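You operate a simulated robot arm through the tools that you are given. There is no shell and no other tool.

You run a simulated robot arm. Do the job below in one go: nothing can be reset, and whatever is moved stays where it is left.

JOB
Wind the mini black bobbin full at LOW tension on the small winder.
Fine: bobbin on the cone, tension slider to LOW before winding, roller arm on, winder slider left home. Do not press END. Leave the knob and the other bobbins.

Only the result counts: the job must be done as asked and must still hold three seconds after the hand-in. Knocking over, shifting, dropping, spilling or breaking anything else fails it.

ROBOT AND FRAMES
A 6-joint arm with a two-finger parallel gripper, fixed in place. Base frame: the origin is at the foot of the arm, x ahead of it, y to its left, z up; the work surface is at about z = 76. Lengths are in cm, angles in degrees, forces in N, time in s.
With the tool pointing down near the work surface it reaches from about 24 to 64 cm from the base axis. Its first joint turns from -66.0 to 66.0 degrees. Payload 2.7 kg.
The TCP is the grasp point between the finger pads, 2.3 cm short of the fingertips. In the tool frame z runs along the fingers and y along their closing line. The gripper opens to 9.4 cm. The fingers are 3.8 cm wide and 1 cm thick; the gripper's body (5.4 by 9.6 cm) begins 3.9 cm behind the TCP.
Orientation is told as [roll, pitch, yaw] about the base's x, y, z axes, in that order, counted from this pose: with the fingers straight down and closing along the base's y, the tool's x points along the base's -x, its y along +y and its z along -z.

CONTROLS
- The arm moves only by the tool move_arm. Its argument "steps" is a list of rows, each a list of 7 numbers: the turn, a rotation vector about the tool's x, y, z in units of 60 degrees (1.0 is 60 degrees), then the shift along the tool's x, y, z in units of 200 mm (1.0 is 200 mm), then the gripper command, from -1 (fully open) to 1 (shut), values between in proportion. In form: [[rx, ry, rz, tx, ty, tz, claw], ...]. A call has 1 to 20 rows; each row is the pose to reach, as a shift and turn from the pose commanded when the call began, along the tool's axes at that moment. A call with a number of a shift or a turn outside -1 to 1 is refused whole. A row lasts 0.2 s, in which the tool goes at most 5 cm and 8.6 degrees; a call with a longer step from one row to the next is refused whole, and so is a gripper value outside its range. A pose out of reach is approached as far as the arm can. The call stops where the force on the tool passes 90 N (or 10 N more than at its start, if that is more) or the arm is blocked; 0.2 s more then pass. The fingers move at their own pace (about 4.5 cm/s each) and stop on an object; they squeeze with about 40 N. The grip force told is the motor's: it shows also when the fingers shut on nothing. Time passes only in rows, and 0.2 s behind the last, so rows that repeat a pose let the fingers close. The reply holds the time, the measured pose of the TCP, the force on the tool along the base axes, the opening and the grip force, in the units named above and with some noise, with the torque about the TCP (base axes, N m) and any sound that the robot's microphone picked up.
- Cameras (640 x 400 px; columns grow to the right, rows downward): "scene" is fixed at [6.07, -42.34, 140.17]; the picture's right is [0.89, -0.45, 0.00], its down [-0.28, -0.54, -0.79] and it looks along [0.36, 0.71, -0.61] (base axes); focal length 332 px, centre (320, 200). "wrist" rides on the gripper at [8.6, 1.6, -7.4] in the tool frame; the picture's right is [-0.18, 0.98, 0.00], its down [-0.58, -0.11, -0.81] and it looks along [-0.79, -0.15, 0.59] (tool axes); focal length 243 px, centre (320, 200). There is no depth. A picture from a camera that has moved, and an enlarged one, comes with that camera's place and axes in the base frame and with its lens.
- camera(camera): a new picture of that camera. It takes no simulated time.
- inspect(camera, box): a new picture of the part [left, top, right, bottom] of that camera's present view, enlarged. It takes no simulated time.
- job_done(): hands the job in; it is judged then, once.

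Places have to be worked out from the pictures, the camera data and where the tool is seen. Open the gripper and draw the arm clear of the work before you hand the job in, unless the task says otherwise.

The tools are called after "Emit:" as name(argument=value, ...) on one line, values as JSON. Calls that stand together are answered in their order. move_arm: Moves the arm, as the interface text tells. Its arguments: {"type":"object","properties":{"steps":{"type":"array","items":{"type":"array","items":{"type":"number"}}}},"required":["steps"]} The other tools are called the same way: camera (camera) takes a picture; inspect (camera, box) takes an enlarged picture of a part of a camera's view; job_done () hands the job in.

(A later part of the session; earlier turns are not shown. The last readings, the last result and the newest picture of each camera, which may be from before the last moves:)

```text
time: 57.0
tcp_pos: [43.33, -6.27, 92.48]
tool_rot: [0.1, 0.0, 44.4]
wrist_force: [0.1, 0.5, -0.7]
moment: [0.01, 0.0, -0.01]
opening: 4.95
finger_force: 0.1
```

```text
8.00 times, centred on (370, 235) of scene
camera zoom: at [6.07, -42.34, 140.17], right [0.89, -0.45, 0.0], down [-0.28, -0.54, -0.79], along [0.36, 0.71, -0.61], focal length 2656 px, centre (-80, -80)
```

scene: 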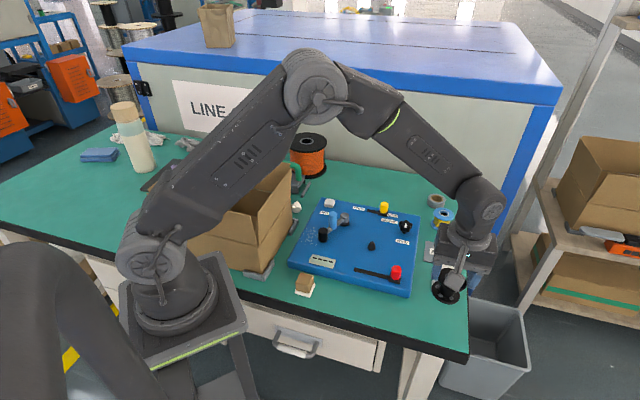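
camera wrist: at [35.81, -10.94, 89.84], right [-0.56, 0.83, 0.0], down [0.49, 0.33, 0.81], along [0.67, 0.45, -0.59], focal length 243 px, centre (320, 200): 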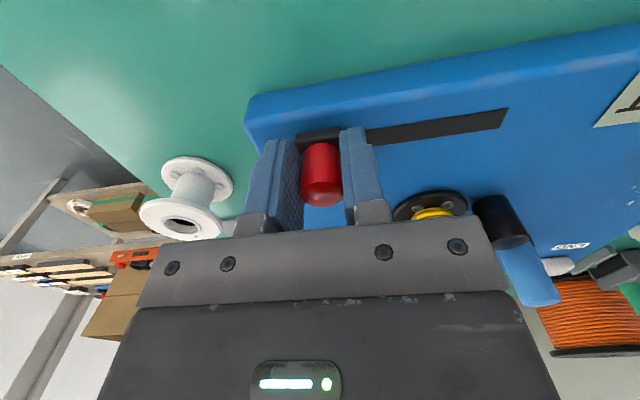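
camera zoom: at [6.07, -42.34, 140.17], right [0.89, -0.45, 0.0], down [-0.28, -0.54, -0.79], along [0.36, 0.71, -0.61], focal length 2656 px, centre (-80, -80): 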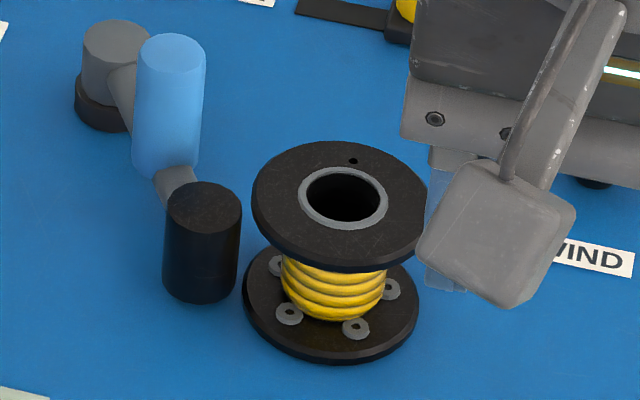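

Nothing progressed between 52.8 and 57 s, so winding seems to have stopped about when my grip nudged the slider 1 mm off home. I'll straddle the knob with narrowed fingers and ease it back to its right-hand home stop.

Emit:
move_arm(steps=[[0, 0, 0, 0, 0, 0.12, 0.1], [0, 0, 0, 0, 0, 0.25, 0.2], [0, 0, 0, 0, 0, 0.38, 0.25], [0, 0, 0, 0, 0, 0.47, 0.25], [0, 0, 0, 0, 0, 0.51, 0.25], [0, 0, 0, 0, 0, 0.51, 0.25]])

Emit:
camera(camera="wrist")

Emit:
inspect(camera="scene", box=[280, 180, 440, 310])

```text
time: 58.4
tcp_pos: [43.33, -6.06, 82.26]
tool_rot: [0.0, 0.0, 44.4]
wrist_force: [-0.4, -0.3, 0.3]
moment: [-0.02, 0.02, 0.01]
opening: 3.54
finger_force: 0.0
```

```text
taken
camera wrist: at [35.91, -10.96, 89.83], right [-0.56, 0.83, 0.0], down [0.49, 0.33, 0.81], along [0.67, 0.45, -0.59], focal length 243 px, centre (320, 200)
```

wrist: 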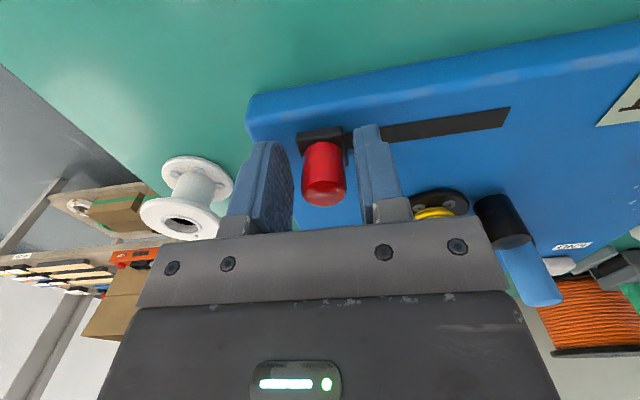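

```text
3.08 times, centred on (360, 245) of scene
camera zoom: at [6.07, -42.34, 140.17], right [0.89, -0.45, 0.0], down [-0.28, -0.54, -0.79], along [0.36, 0.71, -0.61], focal length 1022 px, centre (197, 62)
```

zoom: 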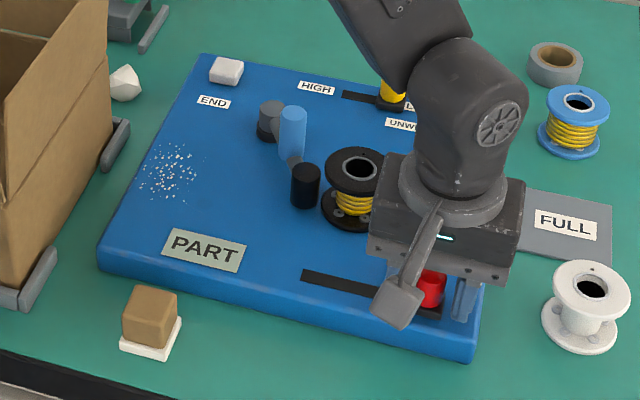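

The fingers straddle the knob without touching it. I'll push toward home in 1–2 mm steps.

Emit:
move_arm(steps=[[0, 0, 0, 0, -0.012, 0, 0.25], [0, 0, 0, 0, -0.024, 0, 0.25], [0, 0, 0, 0, -0.032, 0, 0.25], [0, 0, 0, 0, -0.038, 0, 0.25], [0, 0, 0, 0, -0.042, 0, 0.25], [0, 0, 0, 0, -0.042, 0, 0.25]])

Emit:
inspect(camera="scene", box=[280, 180, 440, 310])

Emit:
inspect(camera="scene", box=[380, 260, 440, 310])

```text
time: 59.8
tcp_pos: [43.67, -6.87, 82.39]
tool_rot: [0.1, 0.0, 44.4]
wrist_force: [-3.6, 5.7, 1.8]
moment: [0.02, 0.08, 0.0]
opening: 3.88
finger_force: 4.5
```

```text
3.08 times, centred on (360, 245) of scene
camera zoom: at [6.06, -42.33, 140.18], right [0.89, -0.45, 0.0], down [-0.27, -0.54, -0.79], along [0.36, 0.71, -0.61], focal length 1022 px, centre (197, 62)
```

zoom: 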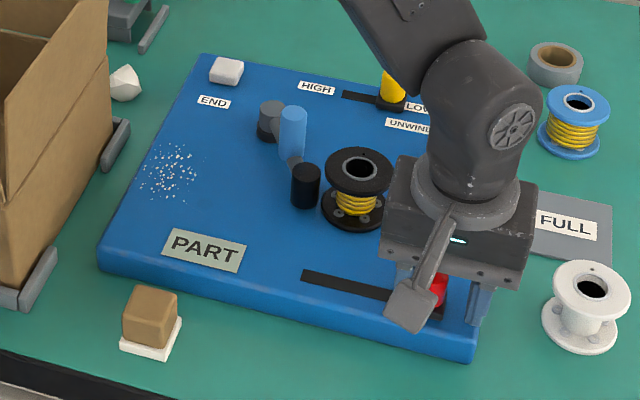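

```text
8.00 times, centred on (410, 285) of scene
camera zoom: at [6.06, -42.33, 140.18], right [0.89, -0.45, 0.0], down [-0.27, -0.54, -0.79], along [0.36, 0.71, -0.61], focal length 2656 px, centre (-400, -480)
```

zoom: 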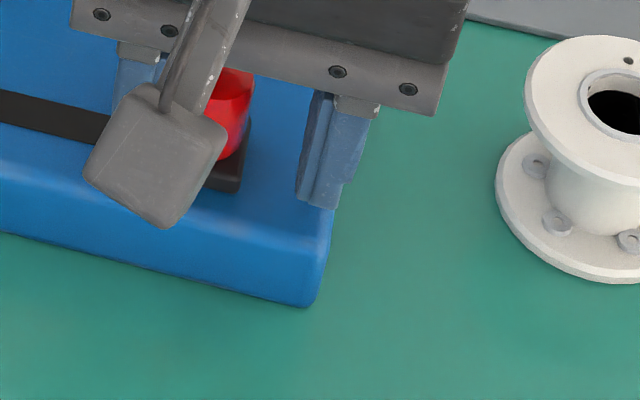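

The knob is back at its home stop with about 7 N of resistance. I'll back off, lift clear and see whether the winding resumes.

Emit:
move_arm(steps=[[0, 0, 0, 0, 0.015, 0, 0.25], [0, 0, 0, 0, 0.03, 0, 0.25], [0, 0, 0, 0, 0.035, 0, 0.1], [0, 0, 0, 0, 0.035, 0, -0.064], [0, 0, 0, 0, 0.035, -0.1, -0.064], [0, 0, 0, 0, 0.035, -0.3, -0.064], [0, 0, 0, 0, 0.035, -0.5, -0.064], [0, 0, 0, 0, 0.035, -0.5, -0.064], [0, 0, 0, 0, 0.035, -0.5, -0.064], [0, 0, 0, 0, 0.035, -0.5, -0.064], [0, 0, 0, 0, 0.035, -0.5, -0.064], [0, 0, 0, 0, 0.035, -0.5, -0.064]])

Emit:
inspect(camera="scene", box=[280, 180, 440, 310])

Emit:
inspect(camera="scene", box=[380, 260, 440, 310])

Emit:
inspect(camera="scene", box=[345, 210, 395, 260])

```text
time: 62.4
tcp_pos: [43.41, -6.25, 92.37]
tool_rot: [0.0, 0.0, 44.4]
wrist_force: [0.8, -0.7, -0.1]
moment: [0.0, 0.0, -0.02]
opening: 4.99
finger_force: 0.2
```

```text
3.08 times, centred on (360, 245) of scene
camera zoom: at [6.07, -42.34, 140.17], right [0.89, -0.45, 0.0], down [-0.28, -0.54, -0.79], along [0.36, 0.71, -0.61], focal length 1022 px, centre (197, 62)
```

zoom: 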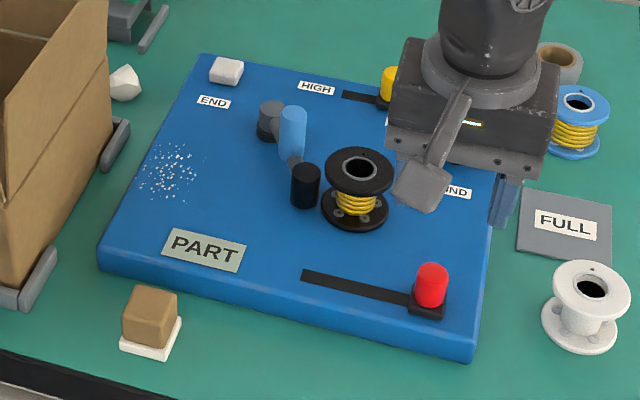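

```text
8.00 times, centred on (410, 285) of scene
camera zoom: at [6.07, -42.34, 140.17], right [0.89, -0.45, 0.0], down [-0.28, -0.54, -0.79], along [0.36, 0.71, -0.61], focal length 2656 px, centre (-400, -480)
```

zoom: 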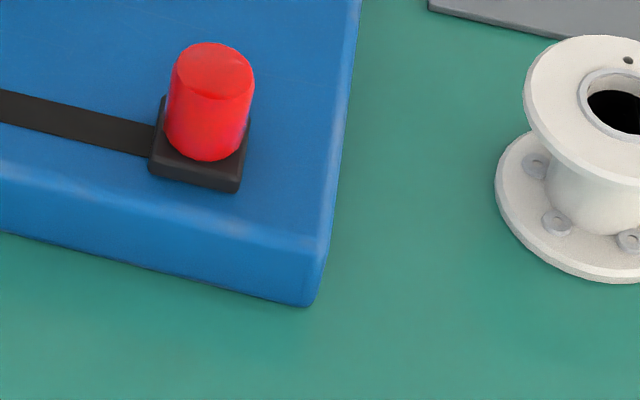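

```text
8.00 times, centred on (370, 235) of scene
camera zoom: at [6.07, -42.34, 140.17], right [0.89, -0.45, 0.0], down [-0.28, -0.54, -0.79], along [0.36, 0.71, -0.61], focal length 2656 px, centre (-80, -80)
```

zoom: 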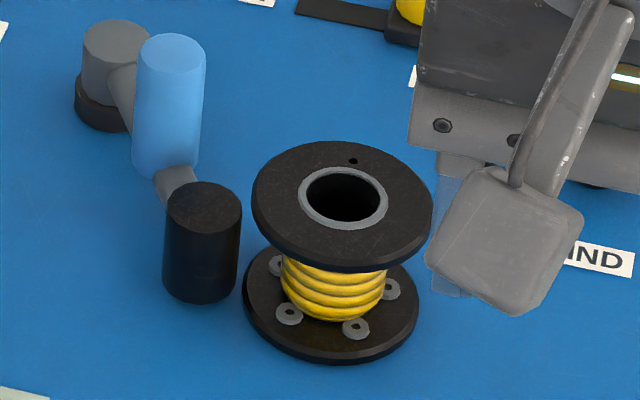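

The slider is exactly back at its starting position and the display still reads PART. Waiting is harmless, so I'll allow several more seconds with everything in place.

Emit:
move_arm(steps=[[0, 0, 0, 0, 0, -0.05, -0.064], [0, 0, 0, 0, 0, -0.05, -0.064], [0, 0, 0, 0, 0, -0.05, -0.064], [0, 0, 0, 0, 0, -0.05, -0.064], [0, 0, 0, 0, 0, -0.05, -0.064], [0, 0, 0, 0, 0, -0.05, -0.064], [0, 0, 0, 0, 0, -0.05, -0.064], [0, 0, 0, 0, 0, -0.05, -0.064], [0, 0, 0, 0, 0, -0.05, -0.064], [0, 0, 0, 0, 0, -0.05, -0.064], [0, 0, 0, 0, 0, -0.05, -0.064], [0, 0, 0, 0, 0, -0.05, -0.064], [0, 0, 0, 0, 0, -0.05, -0.064], [0, 0, 0, 0, 0, -0.05, -0.064], [0, 0, 0, 0, 0, -0.05, -0.064], [0, 0, 0, 0, 0, -0.05, -0.064], [0, 0, 0, 0, 0, -0.05, -0.064], [0, 0, 0, 0, 0, -0.05, -0.064], [0, 0, 0, 0, 0, -0.05, -0.064], [0, 0, 0, 0, 0, -0.05, -0.064]])

Emit:
move_arm(steps=[[0, 0, 0, 0, 0, 0, -0.064], [0, 0, 0, 0, 0, 0, -0.064], [0, 0, 0, 0, 0, 0, -0.064], [0, 0, 0, 0, 0, 0, -0.064], [0, 0, 0, 0, 0, 0, -0.064], [0, 0, 0, 0, 0, 0, -0.064], [0, 0, 0, 0, 0, 0, -0.064], [0, 0, 0, 0, 0, 0, -0.064], [0, 0, 0, 0, 0, 0, -0.064], [0, 0, 0, 0, 0, 0, -0.064], [0, 0, 0, 0, 0, 0, -0.064], [0, 0, 0, 0, 0, 0, -0.064], [0, 0, 0, 0, 0, 0, -0.064], [0, 0, 0, 0, 0, 0, -0.064], [0, 0, 0, 0, 0, 0, -0.064], [0, 0, 0, 0, 0, 0, -0.064], [0, 0, 0, 0, 0, 0, -0.064], [0, 0, 0, 0, 0, 0, -0.064], [0, 0, 0, 0, 0, 0, -0.064], [0, 0, 0, 0, 0, 0, -0.064]])

Emit:
inspect(camera="scene", box=[280, 180, 440, 310])

Emit:
inspect(camera="scene", box=[345, 210, 395, 260])

```text
time: 66.6
tcp_pos: [43.33, -6.17, 93.33]
tool_rot: [0.1, 0.1, 44.4]
wrist_force: [1.1, -0.1, 0.5]
moment: [-0.04, 0.0, -0.03]
opening: 5.0
finger_force: 0.1
```

```text
time: 70.8
tcp_pos: [43.41, -6.36, 93.3]
tool_rot: [-0.1, 0.0, 44.4]
wrist_force: [0.8, 0.3, -0.3]
moment: [-0.02, 0.01, -0.01]
opening: 4.99
finger_force: 0.1
```

```text
3.08 times, centred on (360, 245) of scene
camera zoom: at [6.07, -42.34, 140.17], right [0.89, -0.45, 0.0], down [-0.28, -0.54, -0.79], along [0.36, 0.71, -0.61], focal length 1022 px, centre (197, 62)
```

zoom: 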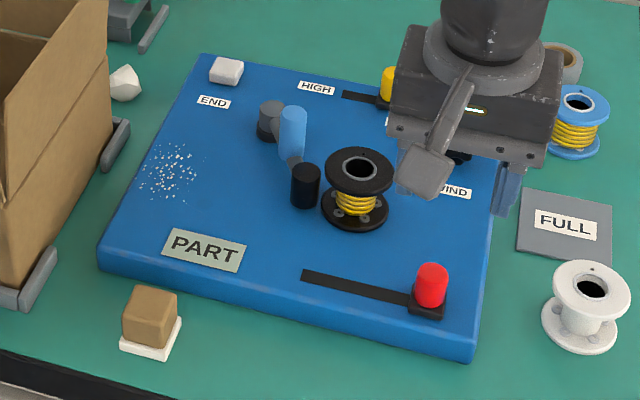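

```text
8.00 times, centred on (370, 235) of scene
camera zoom: at [6.07, -42.34, 140.17], right [0.89, -0.45, 0.0], down [-0.28, -0.54, -0.79], along [0.36, 0.71, -0.61], focal length 2656 px, centre (-80, -80)
```

zoom: 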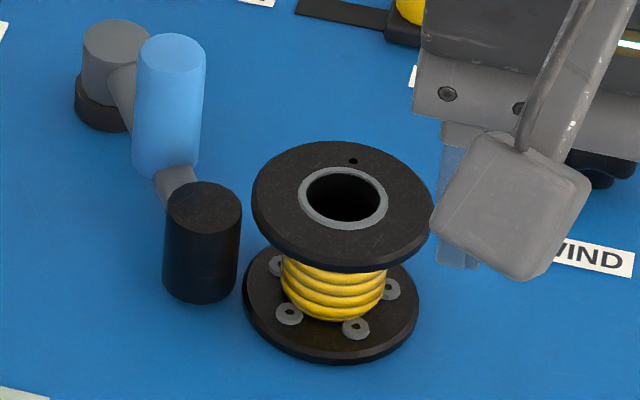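

There's no further change after 11 s at home, so winding evidently advances with the slider being worked. I'll grip the red knob and slide it left a little at a time, watching the display.

Emit:
move_arm(steps=[[0, 0, 0, 0, 0, 0.15, -0.064], [0, 0, 0, 0, 0, 0.33, -0.064], [0, 0, 0, 0, 0, 0.48, -0.064], [0, 0, 0, 0, 0, 0.55, -0.064], [0, 0, 0, 0, 0, 0.55, 0.3], [0, 0, 0, 0, 0, 0.55, 0.6], [0, 0, 0, 0, 0, 0.55, 0.8], [0, 0, 0, 0, 0, 0.55, 0.8], [0, 0, 0, 0, 0, 0.55, 0.8]])

Emit:
inspect(camera="scene", box=[280, 180, 440, 310])

```text
time: 72.8
tcp_pos: [43.23, -6.3, 82.23]
tool_rot: [0.0, 0.0, 44.3]
wrist_force: [-5.6, 9.2, -3.2]
moment: [-0.26, -0.45, 0.1]
opening: 2.27
finger_force: 45.1
```

```text
3.08 times, centred on (360, 245) of scene
camera zoom: at [6.06, -42.32, 140.18], right [0.89, -0.45, 0.0], down [-0.28, -0.54, -0.79], along [0.36, 0.71, -0.61], focal length 1022 px, centre (197, 62)
```

zoom: 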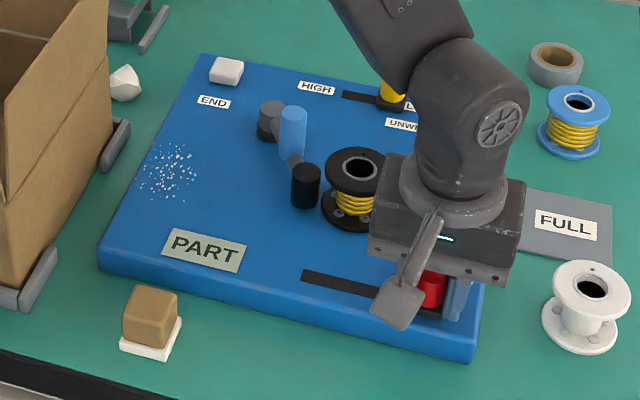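

The knob is gripped at home. I'll slide it 1.5 cm left and check the display.

Emit:
move_arm(steps=[[0, 0, 0, 0.001, 0.02, 0, 0.8], [0, 0, 0, 0.002, 0.045, 0, 0.8], [0, 0, 0, 0.003, 0.075, 0, 0.8], [0, 0, 0, 0.003, 0.075, 0, 0.8]])

Emit:
inspect(camera="scene", box=[280, 180, 440, 310])

```text
time: 73.8
tcp_pos: [42.24, -5.27, 82.26]
tool_rot: [-0.1, -0.1, 44.5]
wrist_force: [9.7, 9.1, -15.1]
moment: [0.18, 0.6, 0.23]
opening: 2.29
finger_force: 45.0
```

```text
3.08 times, centred on (360, 245) of scene
camera zoom: at [6.12, -42.33, 140.18], right [0.89, -0.45, 0.0], down [-0.28, -0.54, -0.79], along [0.36, 0.71, -0.61], focal length 1022 px, centre (197, 62)
```

zoom: 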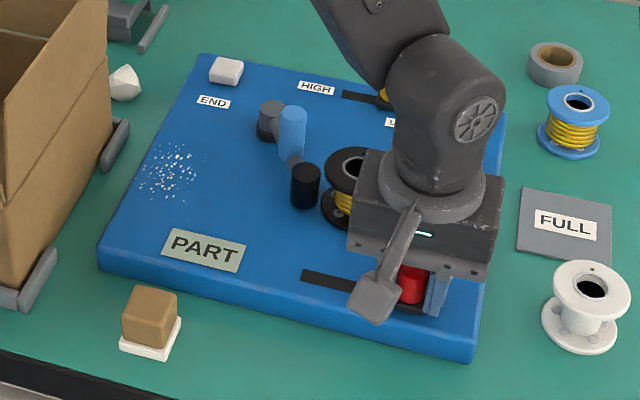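

There's no change at 1.5 cm, and a side load of 13 N has built up. I'll trim that and continue left another 3.5 cm.

Emit:
move_arm(steps=[[0, 0, 0, -0.005, 0.02, 0, 0.8], [0, 0, 0, -0.006, 0.055, 0, 0.8], [0, 0, 0, -0.007, 0.09, 0, 0.8], [0, 0, 0, -0.008, 0.13, 0, 0.8], [0, 0, 0, -0.009, 0.17, 0, 0.8], [0, 0, 0, -0.009, 0.17, 0, 0.8]])

Emit:
inspect(camera="scene", box=[280, 180, 440, 310])

```text
time: 75.2
tcp_pos: [39.71, -2.81, 82.39]
tool_rot: [0.2, 0.2, 44.4]
wrist_force: [-9.9, -11.0, -12.5]
moment: [-0.59, -0.41, 0.01]
opening: 2.28
finger_force: 45.4
```

```text
3.08 times, centred on (360, 245) of scene
camera zoom: at [6.06, -42.36, 140.17], right [0.89, -0.45, 0.0], down [-0.28, -0.54, -0.79], along [0.36, 0.71, -0.61], focal length 1022 px, centre (197, 62)
```

zoom: 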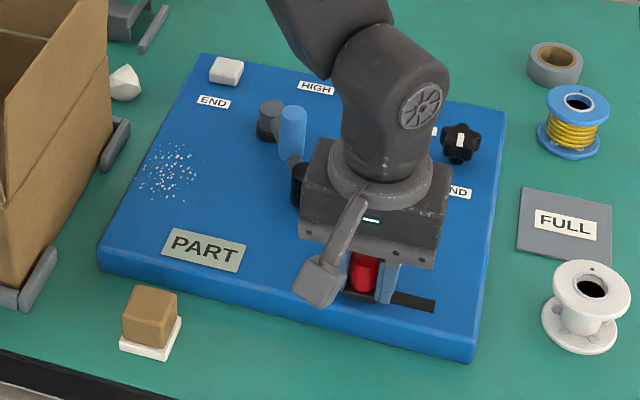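

Still PART at 5 cm. I'll trim the side load again and carry on toward the left end of the slot.

Emit:
move_arm(steps=[[0, 0, 0, 0.008, 0.025, 0, 0.8], [0, 0, 0, 0.01, 0.06, 0, 0.8], [0, 0, 0, 0.011, 0.1, 0, 0.8], [0, 0, 0, 0.012, 0.14, 0, 0.8], [0, 0, 0, 0.013, 0.165, 0, 0.8], [0, 0, 0, 0.013, 0.165, 0, 0.8]])

Emit:
inspect(camera="scene", box=[280, 180, 440, 310])

```text
time: 76.6
tcp_pos: [37.66, -0.49, 82.38]
tool_rot: [-0.2, -0.1, 44.5]
wrist_force: [7.4, 7.4, -24.5]
moment: [-0.14, 1.0, 0.1]
opening: 2.27
finger_force: 45.3
```

```text
3.08 times, centred on (360, 245) of scene
camera zoom: at [6.12, -42.32, 140.18], right [0.89, -0.45, 0.0], down [-0.28, -0.54, -0.79], along [0.36, 0.71, -0.61], focal length 1022 px, centre (197, 62)
```

zoom: 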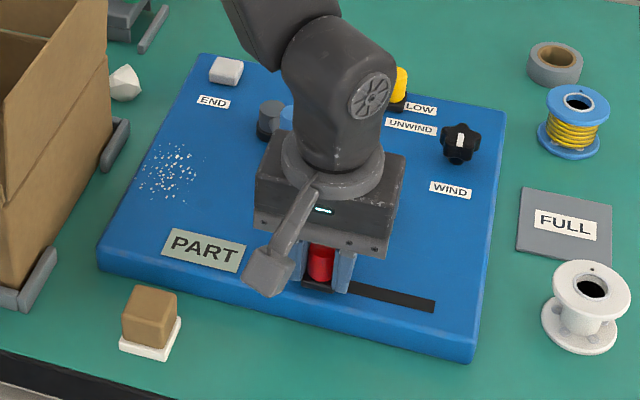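

The slider is near the left end after about 8 cm and the display still reads PART. I'll go the last few millimetres to the stop.

Emit:
move_arm(steps=[[0, 0, 0, -0.003, 0.01, 0.004, 0.8], [0, 0, 0, -0.003, 0.02, 0.006, 0.8], [0, 0, 0, -0.003, 0.03, 0.006, 0.8], [0, 0, 0, -0.003, 0.037, 0.006, 0.8], [0, 0, 0, -0.003, 0.037, 0.006, 0.8]])

Emit:
inspect(camera="scene", box=[280, 180, 440, 310])

```text
time: 77.8
tcp_pos: [37.07, 0.13, 82.33]
tool_rot: [-0.1, -0.1, 44.4]
wrist_force: [-4.7, -5.1, 30.9]
moment: [-0.09, 0.95, -0.04]
opening: 2.25
finger_force: 45.0
```

```text
3.08 times, centred on (360, 245) of scene
camera zoom: at [6.03, -42.35, 140.17], right [0.89, -0.45, 0.0], down [-0.27, -0.54, -0.79], along [0.36, 0.71, -0.61], focal length 1022 px, centre (197, 62)
```

zoom: 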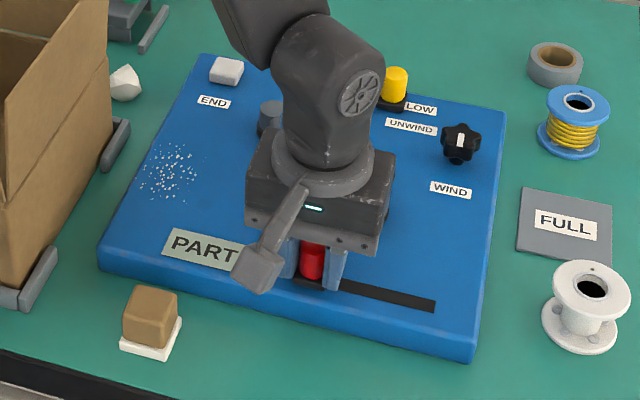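

There's no stop force along the slot yet. I'll relieve the vertical load and nudge a little further left.

Emit:
move_arm(steps=[[0, 0, 0, 0.002, 0.006, -0.004, 0.8], [0, 0, 0, 0.002, 0.013, -0.004, 0.8], [0, 0, 0, 0.002, 0.02, -0.004, 0.8], [0, 0, 0, 0.002, 0.025, -0.004, 0.8], [0, 0, 0, 0.002, 0.025, -0.004, 0.8]])

Emit:
inspect(camera="scene", box=[280, 180, 440, 310])

```text
time: 79.0
tcp_pos: [36.98, 0.15, 82.33]
tool_rot: [-0.2, -0.2, 44.4]
wrist_force: [25.9, -36.6, -5.0]
moment: [-0.19, 0.53, -0.17]
opening: 2.25
finger_force: 44.7
```

```text
3.08 times, centred on (360, 245) of scene
camera zoom: at [6.14, -42.43, 140.14], right [0.89, -0.45, 0.0], down [-0.28, -0.54, -0.79], along [0.36, 0.71, -0.61], focal length 1022 px, centre (197, 62)
```

zoom: 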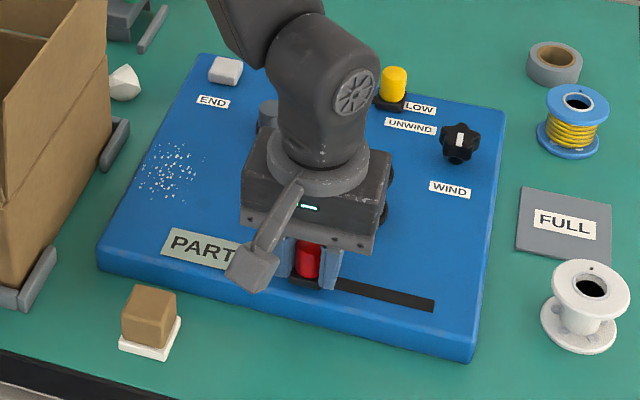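

The slider is at the left stop (44 N) and the display still reads PART. I'll bring it back along the slot toward home, watching the display.

Emit:
move_arm(steps=[[0, 0, 0, 0.0, -0.02, 0, 0.8], [0, 0, 0, -0.001, -0.055, 0, 0.8], [0, 0, 0, -0.003, -0.095, 0, 0.8], [0, 0, 0, -0.005, -0.14, 0, 0.8], [0, 0, 0, -0.007, -0.185, 0, 0.8], [0, 0, 0, -0.009, -0.23, 0, 0.8], [0, 0, 0, -0.009, -0.23, 0, 0.8]])

Emit:
inspect(camera="scene", box=[280, 180, 440, 310])

```text
time: 80.6
tcp_pos: [40.01, -2.97, 82.4]
tool_rot: [0.1, 0.0, 44.4]
wrist_force: [-3.3, -2.4, 12.3]
moment: [-0.73, 0.04, 0.02]
opening: 2.28
finger_force: 45.0
```

```text
3.08 times, centred on (360, 245) of scene
camera zoom: at [6.05, -42.34, 140.17], right [0.89, -0.45, 0.0], down [-0.27, -0.54, -0.79], along [0.36, 0.71, -0.61], focal length 1022 px, centre (197, 62)
```

zoom: 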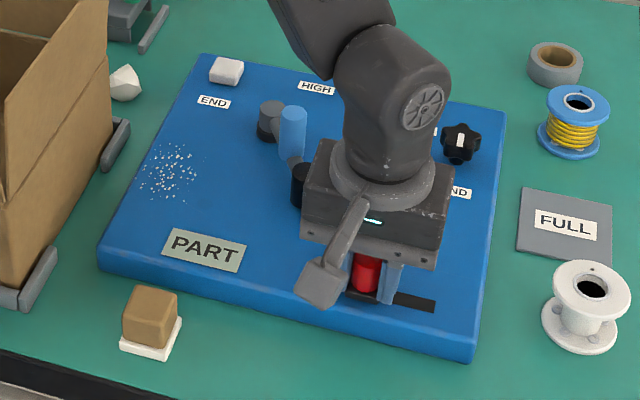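

Still PART midway. I'll continue to the home stop.

Emit:
move_arm(steps=[[0, 0, 0, -0.001, -0.03, 0, 0.8], [0, 0, 0, -0.002, -0.07, 0, 0.8], [0, 0, 0, -0.003, -0.115, 0, 0.8], [0, 0, 0, -0.004, -0.16, 0, 0.8], [0, 0, 0, -0.005, -0.2, 0, 0.8], [0, 0, 0, -0.006, -0.22, 0, 0.8], [0, 0, 0, -0.006, -0.232, 0, 0.8], [0, 0, 0, -0.006, -0.24, 0, 0.8], [0, 0, 0, -0.006, -0.24, 0, 0.8]])

Emit:
inspect(camera="scene", box=[280, 180, 440, 310])

```text
time: 82.6
tcp_pos: [43.25, -6.19, 82.36]
tool_rot: [0.3, 0.1, 44.5]
wrist_force: [-28.0, -10.8, 24.7]
moment: [-0.03, -0.73, 0.1]
opening: 2.25
finger_force: 45.2
```

```text
3.08 times, centred on (360, 245) of scene
camera zoom: at [5.97, -42.36, 140.17], right [0.89, -0.45, 0.0], down [-0.27, -0.54, -0.79], along [0.36, 0.71, -0.61], focal length 1022 px, centre (197, 62)
```

zoom: 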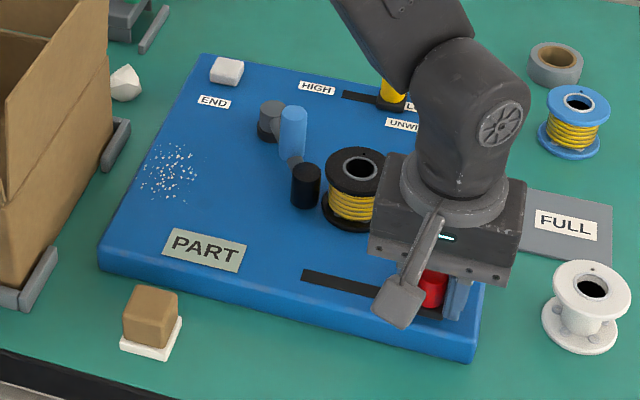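

The wound wire is visibly thicker now, so working the slider does wind. I'll zoom in on the bobbin and slider.

Emit:
inspect(camera="scene", box=[345, 210, 395, 260])

Emit:
inspect(camera="scene", box=[380, 260, 440, 310])

```text
8.00 times, centred on (370, 235) of scene
camera zoom: at [5.97, -42.36, 140.17], right [0.89, -0.45, 0.0], down [-0.27, -0.54, -0.79], along [0.36, 0.71, -0.61], focal length 2656 px, centre (-80, -80)
```

zoom: 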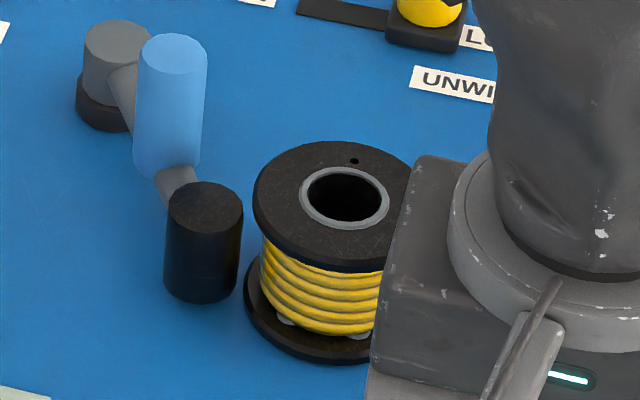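

```text
8.00 times, centred on (410, 285) of scene
camera zoom: at [5.97, -42.36, 140.17], right [0.89, -0.45, 0.0], down [-0.27, -0.54, -0.79], along [0.36, 0.71, -0.61], focal length 2656 px, centre (-400, -480)
```

zoom: 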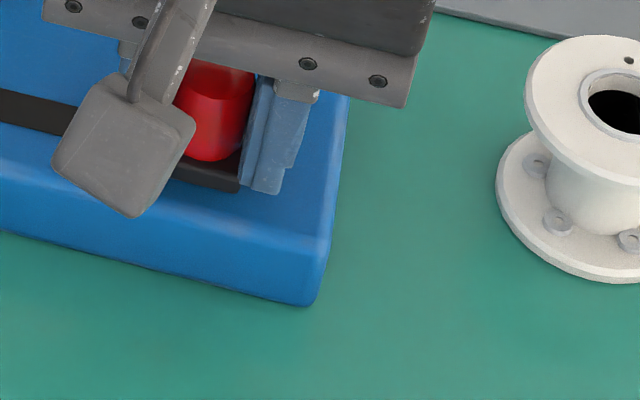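

The wire is now close to the flange edge, but the display still reads PART. I'll hold for a second to see whether it changes on its own at home.

Emit:
move_arm(steps=[[0, 0, 0, 0, 0.005, 0, 0.8], [0, 0, 0, 0, 0.006, 0.005, 0.8], [0, 0, 0, 0, 0.006, 0.005, 0.8], [0, 0, 0, 0, 0.006, 0.005, 0.8], [0, 0, 0, 0, 0.006, 0.005, 0.8], [0, 0, 0, 0, 0.006, 0.005, 0.8]])

Emit:
inspect(camera="scene", box=[345, 210, 395, 260])

Emit:
inspect(camera="scene", box=[280, 180, 440, 310])

```text
time: 84.0
tcp_pos: [43.29, -6.13, 82.4]
tool_rot: [0.0, 0.0, 44.5]
wrist_force: [-20.3, -20.2, 27.4]
moment: [-0.59, -0.18, -0.04]
opening: 2.27
finger_force: 43.9
```

```text
8.00 times, centred on (370, 235) of scene
camera zoom: at [5.99, -42.38, 140.16], right [0.89, -0.45, 0.0], down [-0.27, -0.54, -0.79], along [0.36, 0.71, -0.61], focal length 2656 px, centre (-80, -80)
```

zoom: 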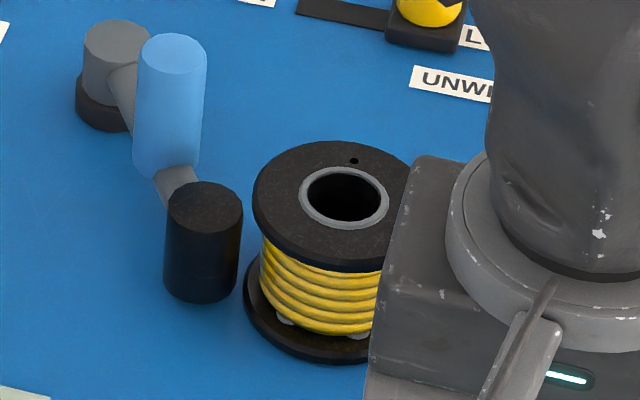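

```text
3.08 times, centred on (360, 245) of scene
camera zoom: at [5.99, -42.38, 140.16], right [0.89, -0.45, 0.0], down [-0.27, -0.54, -0.79], along [0.36, 0.71, -0.61], focal length 1022 px, centre (197, 62)
```

zoom: 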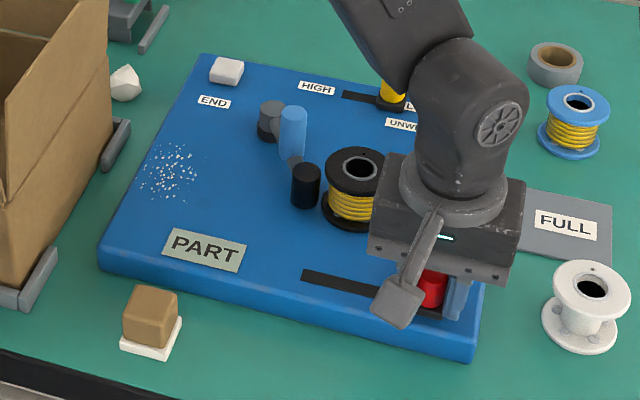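

It doesn't advance at home, so winding comes with slider travel. I'll relieve the side load and slide left in short stages, checking the display each time so it doesn't over-wind.

Emit:
move_arm(steps=[[0, 0, 0, 0.01, 0.005, -0.007, 0.8], [0, 0, 0, 0.01, 0.025, -0.007, 0.8], [0, 0, 0, 0.01, 0.05, -0.007, 0.8], [0, 0, 0, 0.01, 0.05, -0.007, 0.8]])

Emit:
inspect(camera="scene", box=[280, 180, 440, 310])

Emit:
inspect(camera="scene", box=[345, 210, 395, 260])

```text
time: 85.0
tcp_pos: [42.54, -5.43, 82.27]
tool_rot: [0.0, -0.1, 44.5]
wrist_force: [4.2, 4.2, -12.9]
moment: [1.02, -0.22, 0.13]
opening: 2.28
finger_force: 44.6
```

```text
3.08 times, centred on (360, 245) of scene
camera zoom: at [6.1, -42.34, 140.17], right [0.89, -0.45, 0.0], down [-0.28, -0.54, -0.79], along [0.36, 0.71, -0.61], focal length 1022 px, centre (197, 62)
```

zoom: 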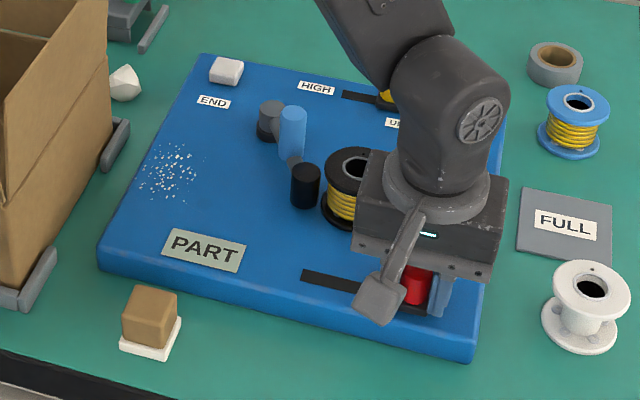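

```text
8.00 times, centred on (370, 235) of scene
camera zoom: at [6.1, -42.34, 140.17], right [0.89, -0.45, 0.0], down [-0.28, -0.54, -0.79], along [0.36, 0.71, -0.61], focal length 2656 px, centre (-80, -80)
```

zoom: 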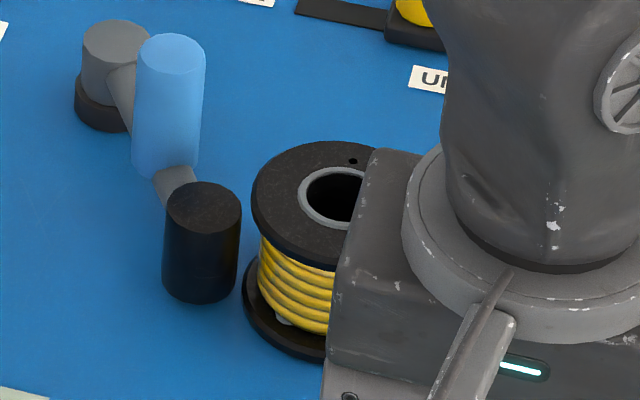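

It's still PART at about 1 cm out. I'll go another 2.5 cm left.

Emit:
move_arm(steps=[[0, 0, 0, 0.001, 0.025, 0, 0.8], [0, 0, 0, 0.002, 0.06, 0, 0.8], [0, 0, 0, 0.004, 0.1, 0, 0.8], [0, 0, 0, 0.005, 0.13, 0, 0.8], [0, 0, 0, 0.005, 0.13, 0, 0.8]])

Emit:
inspect(camera="scene", box=[280, 180, 440, 310])

Emit:
camera(camera="wrist")

```text
time: 86.2
tcp_pos: [40.72, -3.61, 82.41]
tool_rot: [-0.2, 0.0, 44.5]
wrist_force: [20.1, 17.9, -30.1]
moment: [0.41, 0.34, -0.02]
opening: 2.28
finger_force: 45.2
```

```text
3.08 times, centred on (360, 245) of scene
camera zoom: at [6.15, -42.3, 140.18], right [0.89, -0.45, 0.0], down [-0.28, -0.54, -0.79], along [0.36, 0.71, -0.61], focal length 1022 px, centre (197, 62)
```

zoom: 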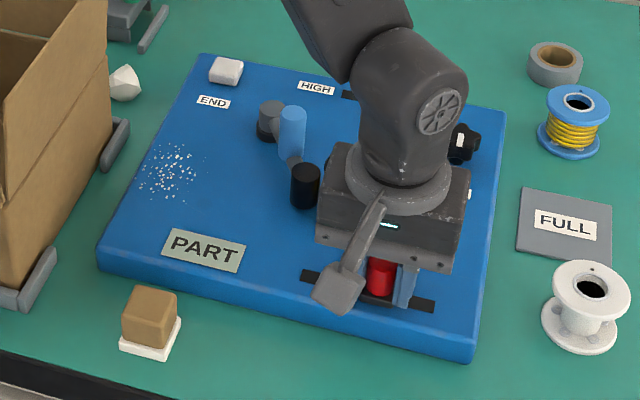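

```text
taken
camera wrist: at [33.35, -8.42, 89.82], right [-0.56, 0.83, 0.0], down [0.49, 0.33, 0.81], along [0.67, 0.45, -0.59], focal length 243 px, centre (320, 200)
```

wrist: 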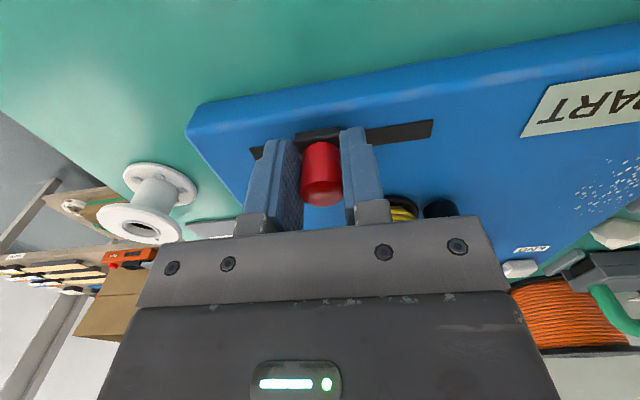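

Still PART. I'll trim the loads and keep going left in stages.

Emit:
move_arm(steps=[[0, 0, 0, -0.008, 0.02, 0.006, 0.8], [0, 0, 0, -0.007, 0.06, 0.006, 0.8], [0, 0, 0, -0.005, 0.1, 0.006, 0.8], [0, 0, 0, -0.003, 0.15, 0.006, 0.8], [0, 0, 0, -0.003, 0.15, 0.006, 0.8]])

Emit:
inspect(camera="scene", box=[280, 180, 440, 310])

Emit:
camera(camera="wrist")

```text
time: 87.4
tcp_pos: [38.64, -1.48, 82.26]
tool_rot: [-0.1, 0.0, 44.6]
wrist_force: [6.5, 4.9, 16.8]
moment: [-0.25, 1.14, -0.03]
opening: 2.26
finger_force: 45.1
```

```text
3.08 times, centred on (360, 245) of scene
camera zoom: at [6.07, -42.33, 140.18], right [0.89, -0.45, 0.0], down [-0.28, -0.54, -0.79], along [0.36, 0.71, -0.61], focal length 1022 px, centre (197, 62)
```

zoom: 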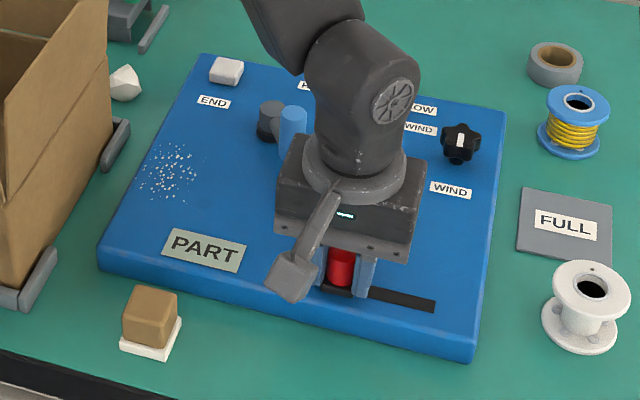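

```text
taken
camera wrist: at [31.22, -6.3, 89.82], right [-0.56, 0.83, 0.0], down [0.49, 0.33, 0.81], along [0.67, 0.45, -0.59], focal length 243 px, centre (320, 200)
```

wrist: 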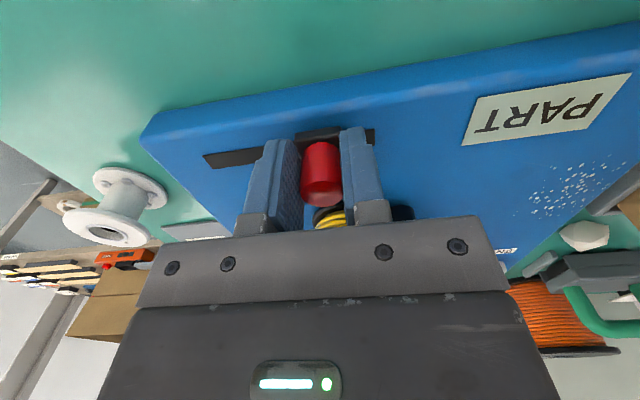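

The display is visible from the wrist too and still reads PART. I'll continue the last ~2.3 cm to the left stop.

Emit:
move_arm(steps=[[0, 0, 0, -0.001, 0.03, -0.003, 0.8], [0, 0, 0, 0.0, 0.06, -0.003, 0.8], [0, 0, 0, 0.002, 0.09, -0.003, 0.8], [0, 0, 0, 0.002, 0.11, -0.003, 0.8], [0, 0, 0, 0.002, 0.12, -0.003, 0.8], [0, 0, 0, 0.002, 0.12, -0.003, 0.8]])

Emit:
camera(camera="wrist")

Emit:
inspect(camera="scene", box=[280, 180, 440, 310])

```text
time: 88.8
tcp_pos: [36.92, 0.18, 82.27]
tool_rot: [-0.1, -0.1, 44.4]
wrist_force: [10.8, 0.9, 11.3]
moment: [0.12, 0.51, -0.05]
opening: 2.26
finger_force: 44.9
```

```text
taken
camera wrist: at [29.53, -4.62, 89.81], right [-0.56, 0.83, 0.0], down [0.49, 0.33, 0.81], along [0.67, 0.45, -0.59], focal length 243 px, centre (320, 200)
```

wrist: 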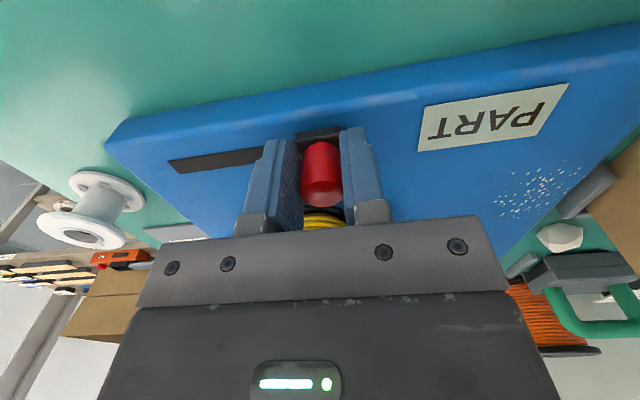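

```text
3.08 times, centred on (360, 245) of scene
camera zoom: at [6.08, -42.34, 140.17], right [0.89, -0.45, 0.0], down [-0.28, -0.54, -0.79], along [0.36, 0.71, -0.61], focal length 1022 px, centre (197, 62)
```

zoom: 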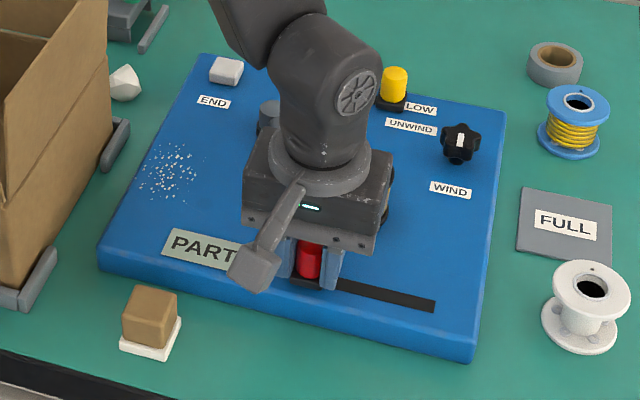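

The slider is at the left end with PART still shown. I'll hold here a few seconds to see whether time away from home matters.

Emit:
move_arm(steps=[[0, 0, 0, 0, 0, 0, 0.8], [0, 0, 0, 0, 0, 0, 0.8], [0, 0, 0, 0, 0, 0, 0.8], [0, 0, 0, 0, 0, 0, 0.8], [0, 0, 0, 0, 0, 0, 0.8], [0, 0, 0, 0, 0, 0, 0.8], [0, 0, 0, 0, 0, 0, 0.8], [0, 0, 0, 0, 0, 0, 0.8], [0, 0, 0, 0, 0, 0, 0.8], [0, 0, 0, 0, 0, 0, 0.8], [0, 0, 0, 0, 0, 0, 0.8], [0, 0, 0, 0, 0, 0, 0.8], [0, 0, 0, 0, 0, 0, 0.8], [0, 0, 0, 0, 0, 0, 0.8]])

Emit:
camera(camera="wrist")

Emit:
inspect(camera="wrist", box=[270, 120, 450, 240])

```text
time: 91.8
tcp_pos: [36.97, 0.16, 82.43]
tool_rot: [0.0, 0.0, 44.5]
wrist_force: [13.8, 1.4, 3.9]
moment: [0.42, 0.2, -0.04]
opening: 2.27
finger_force: 44.7
```

```text
taken
camera wrist: at [29.54, -4.62, 89.82], right [-0.56, 0.83, 0.0], down [0.49, 0.33, 0.81], along [0.67, 0.45, -0.59], focal length 243 px, centre (320, 200)
```

wrist: 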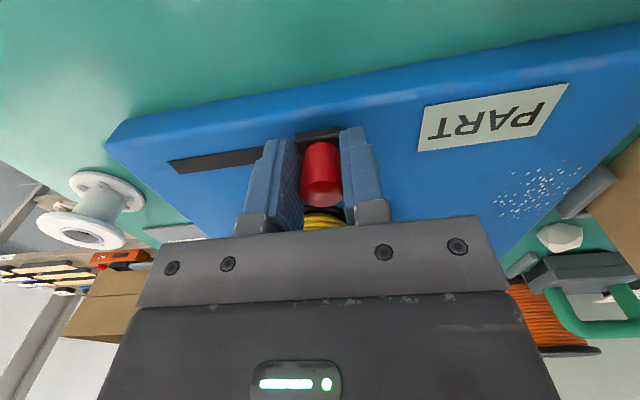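

```text
3.33 times, centred on (360, 180) of wrist
camera zoom: at [29.54, -4.62, 89.82], right [-0.56, 0.83, 0.0], down [0.49, 0.33, 0.81], along [0.67, 0.45, -0.59], focal length 809 px, centre (187, 267)
```

zoom: 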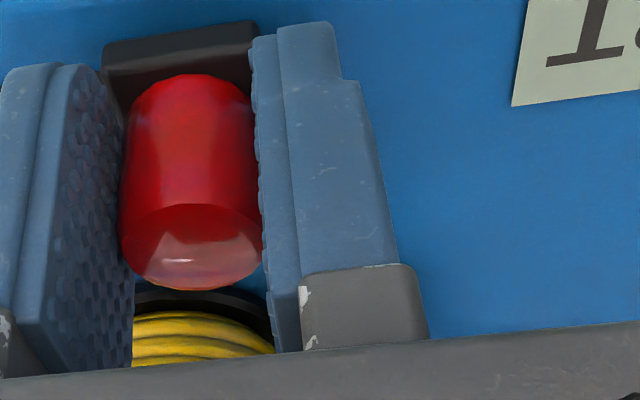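

There's no change from waiting, so I'll return the slider toward home in stages and watch.

Emit:
move_arm(steps=[[0, 0, 0, 0.0, -0.03, 0, 0.8], [0, 0, 0, -0.002, -0.075, 0, 0.8], [0, 0, 0, -0.004, -0.12, 0, 0.8], [0, 0, 0, -0.006, -0.17, 0, 0.8], [0, 0, 0, -0.008, -0.22, 0, 0.8], [0, 0, 0, -0.008, -0.22, 0, 0.8]])

Emit:
camera(camera="wrist")

Emit:
inspect(camera="scene", box=[280, 180, 440, 310])

```text
time: 93.2
tcp_pos: [39.84, -2.9, 82.26]
tool_rot: [0.1, 0.1, 44.3]
wrist_force: [-4.2, -4.6, 15.8]
moment: [-0.13, -0.68, -0.06]
opening: 2.27
finger_force: 44.5
```

```text
taken
camera wrist: at [32.61, -7.65, 89.85], right [-0.56, 0.83, 0.0], down [0.49, 0.33, 0.8], along [0.67, 0.45, -0.59], focal length 243 px, centre (320, 200)
```

wrist: 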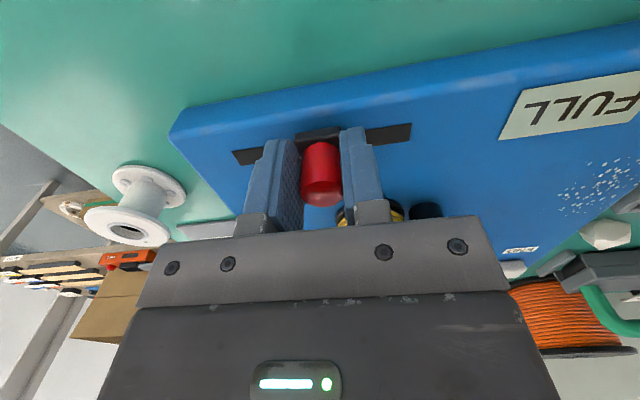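

```text
3.08 times, centred on (360, 245) of scene
camera zoom: at [6.04, -42.35, 140.17], right [0.89, -0.45, 0.0], down [-0.27, -0.54, -0.79], along [0.36, 0.71, -0.61], focal length 1022 px, centre (197, 62)
```

zoom: 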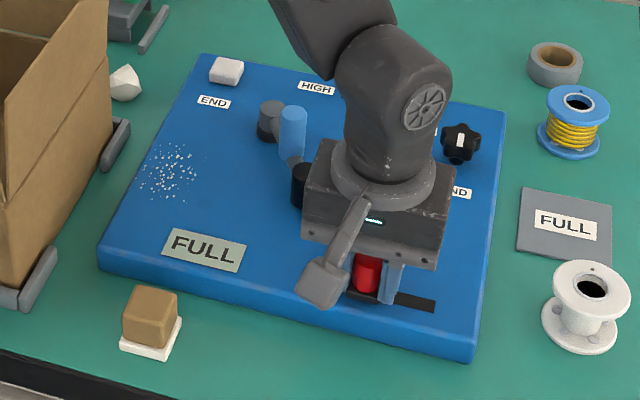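

The display now reads FULL. I'll bring the slider the rest of the way home to its right-hand stop.

Emit:
move_arm(steps=[[0, 0, 0, -0.001, -0.03, -0.002, 0.8], [0, 0, 0, -0.002, -0.075, -0.004, 0.8], [0, 0, 0, -0.003, -0.12, -0.004, 0.8], [0, 0, 0, -0.004, -0.165, -0.004, 0.8], [0, 0, 0, -0.005, -0.205, -0.004, 0.8], [0, 0, 0, -0.006, -0.225, -0.004, 0.8], [0, 0, 0, -0.006, -0.236, -0.004, 0.8], [0, 0, 0, -0.006, -0.236, -0.004, 0.8]])

Emit:
inspect(camera="scene", box=[280, 180, 440, 310])

Emit:
inspect(camera="scene", box=[380, 260, 440, 310])

```text
time: 95.0
tcp_pos: [43.25, -6.18, 82.25]
tool_rot: [0.2, 0.1, 44.4]
wrist_force: [-14.9, -6.8, -7.2]
moment: [-0.24, -0.6, 0.12]
opening: 2.29
finger_force: 44.9
```

```text
3.08 times, centred on (360, 245) of scene
camera zoom: at [6.04, -42.36, 140.17], right [0.89, -0.45, 0.0], down [-0.27, -0.54, -0.79], along [0.36, 0.71, -0.61], focal length 1022 px, centre (197, 62)
```

zoom: 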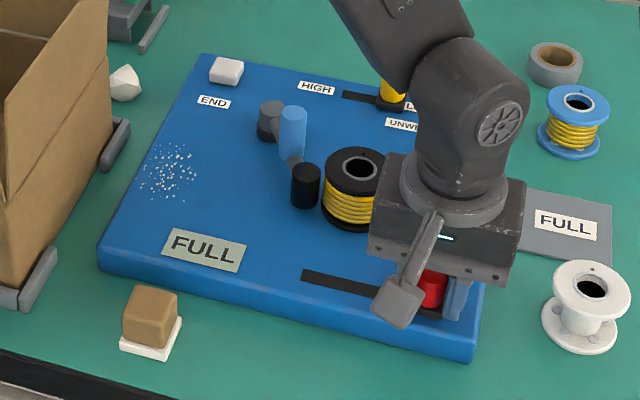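

```text
8.00 times, centred on (410, 285) of scene
camera zoom: at [6.04, -42.36, 140.17], right [0.89, -0.45, 0.0], down [-0.27, -0.54, -0.79], along [0.36, 0.71, -0.61], focal length 2656 px, centre (-400, -480)
```

zoom: 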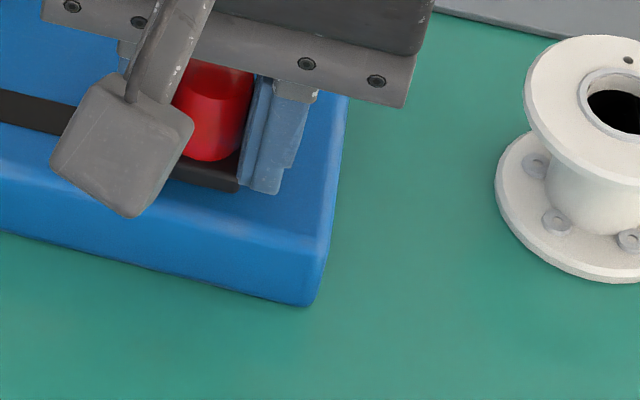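

The slider is essentially home and the display stays FULL. I'll press 1 mm more to seat it against the stop, then open the fingers and lift.

Emit:
move_arm(steps=[[0, 0, 0, 0.002, -0.006, 0, 0.8], [0, 0, 0, 0.002, -0.01, 0, 0.8], [0, 0, 0, 0.002, -0.01, 0, 0.8]])

Emit:
move_arm(steps=[[0, 0, 0, 0, 0.002, 0, 0.5], [0, 0, 0, 0, 0.005, 0, 0.1], [0, 0, 0, 0, 0.005, 0, -0.064], [0, 0, 0, 0, 0.005, 0, -0.064], [0, 0, 0, 0, 0.005, -0.1, -0.064], [0, 0, 0, 0, 0.005, -0.3, -0.064], [0, 0, 0, 0, 0.005, -0.5, -0.064], [0, 0, 0, 0, 0.005, -0.7, -0.064]])

Emit:
inspect(camera="scene", box=[280, 180, 440, 310])

Emit:
inspect(camera="scene", box=[380, 260, 440, 310])

```text
time: 95.8
tcp_pos: [43.17, -6.17, 82.55]
tool_rot: [0.3, 0.3, 44.4]
wrist_force: [-24.2, 15.2, -0.9]
moment: [0.54, -1.07, 0.12]
opening: 2.29
finger_force: 45.1
```

```text
time: 97.6
tcp_pos: [43.49, -6.32, 96.35]
tool_rot: [-0.1, -0.1, 44.4]
wrist_force: [-0.3, 0.0, -0.2]
moment: [-0.03, 0.0, 0.01]
opening: 4.98
finger_force: 0.1
```

```text
3.08 times, centred on (360, 245) of scene
camera zoom: at [6.07, -42.34, 140.17], right [0.89, -0.45, 0.0], down [-0.28, -0.54, -0.79], along [0.36, 0.71, -0.61], focal length 1022 px, centre (197, 62)
```

zoom: 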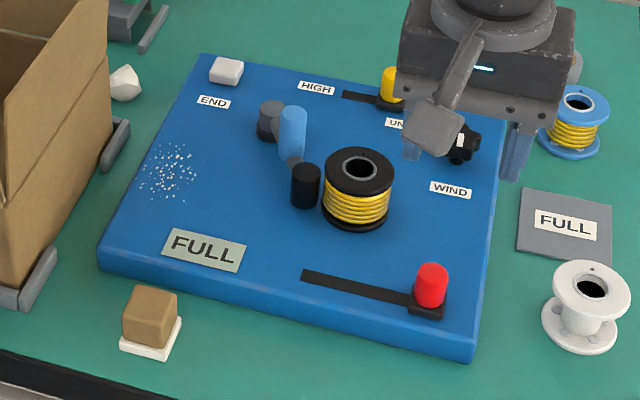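

```text
8.00 times, centred on (410, 285) of scene
camera zoom: at [6.07, -42.34, 140.17], right [0.89, -0.45, 0.0], down [-0.28, -0.54, -0.79], along [0.36, 0.71, -0.61], focal length 2656 px, centre (-400, -480)
```

zoom: 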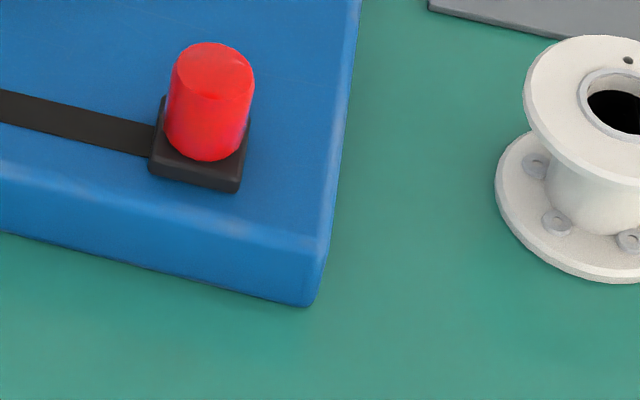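

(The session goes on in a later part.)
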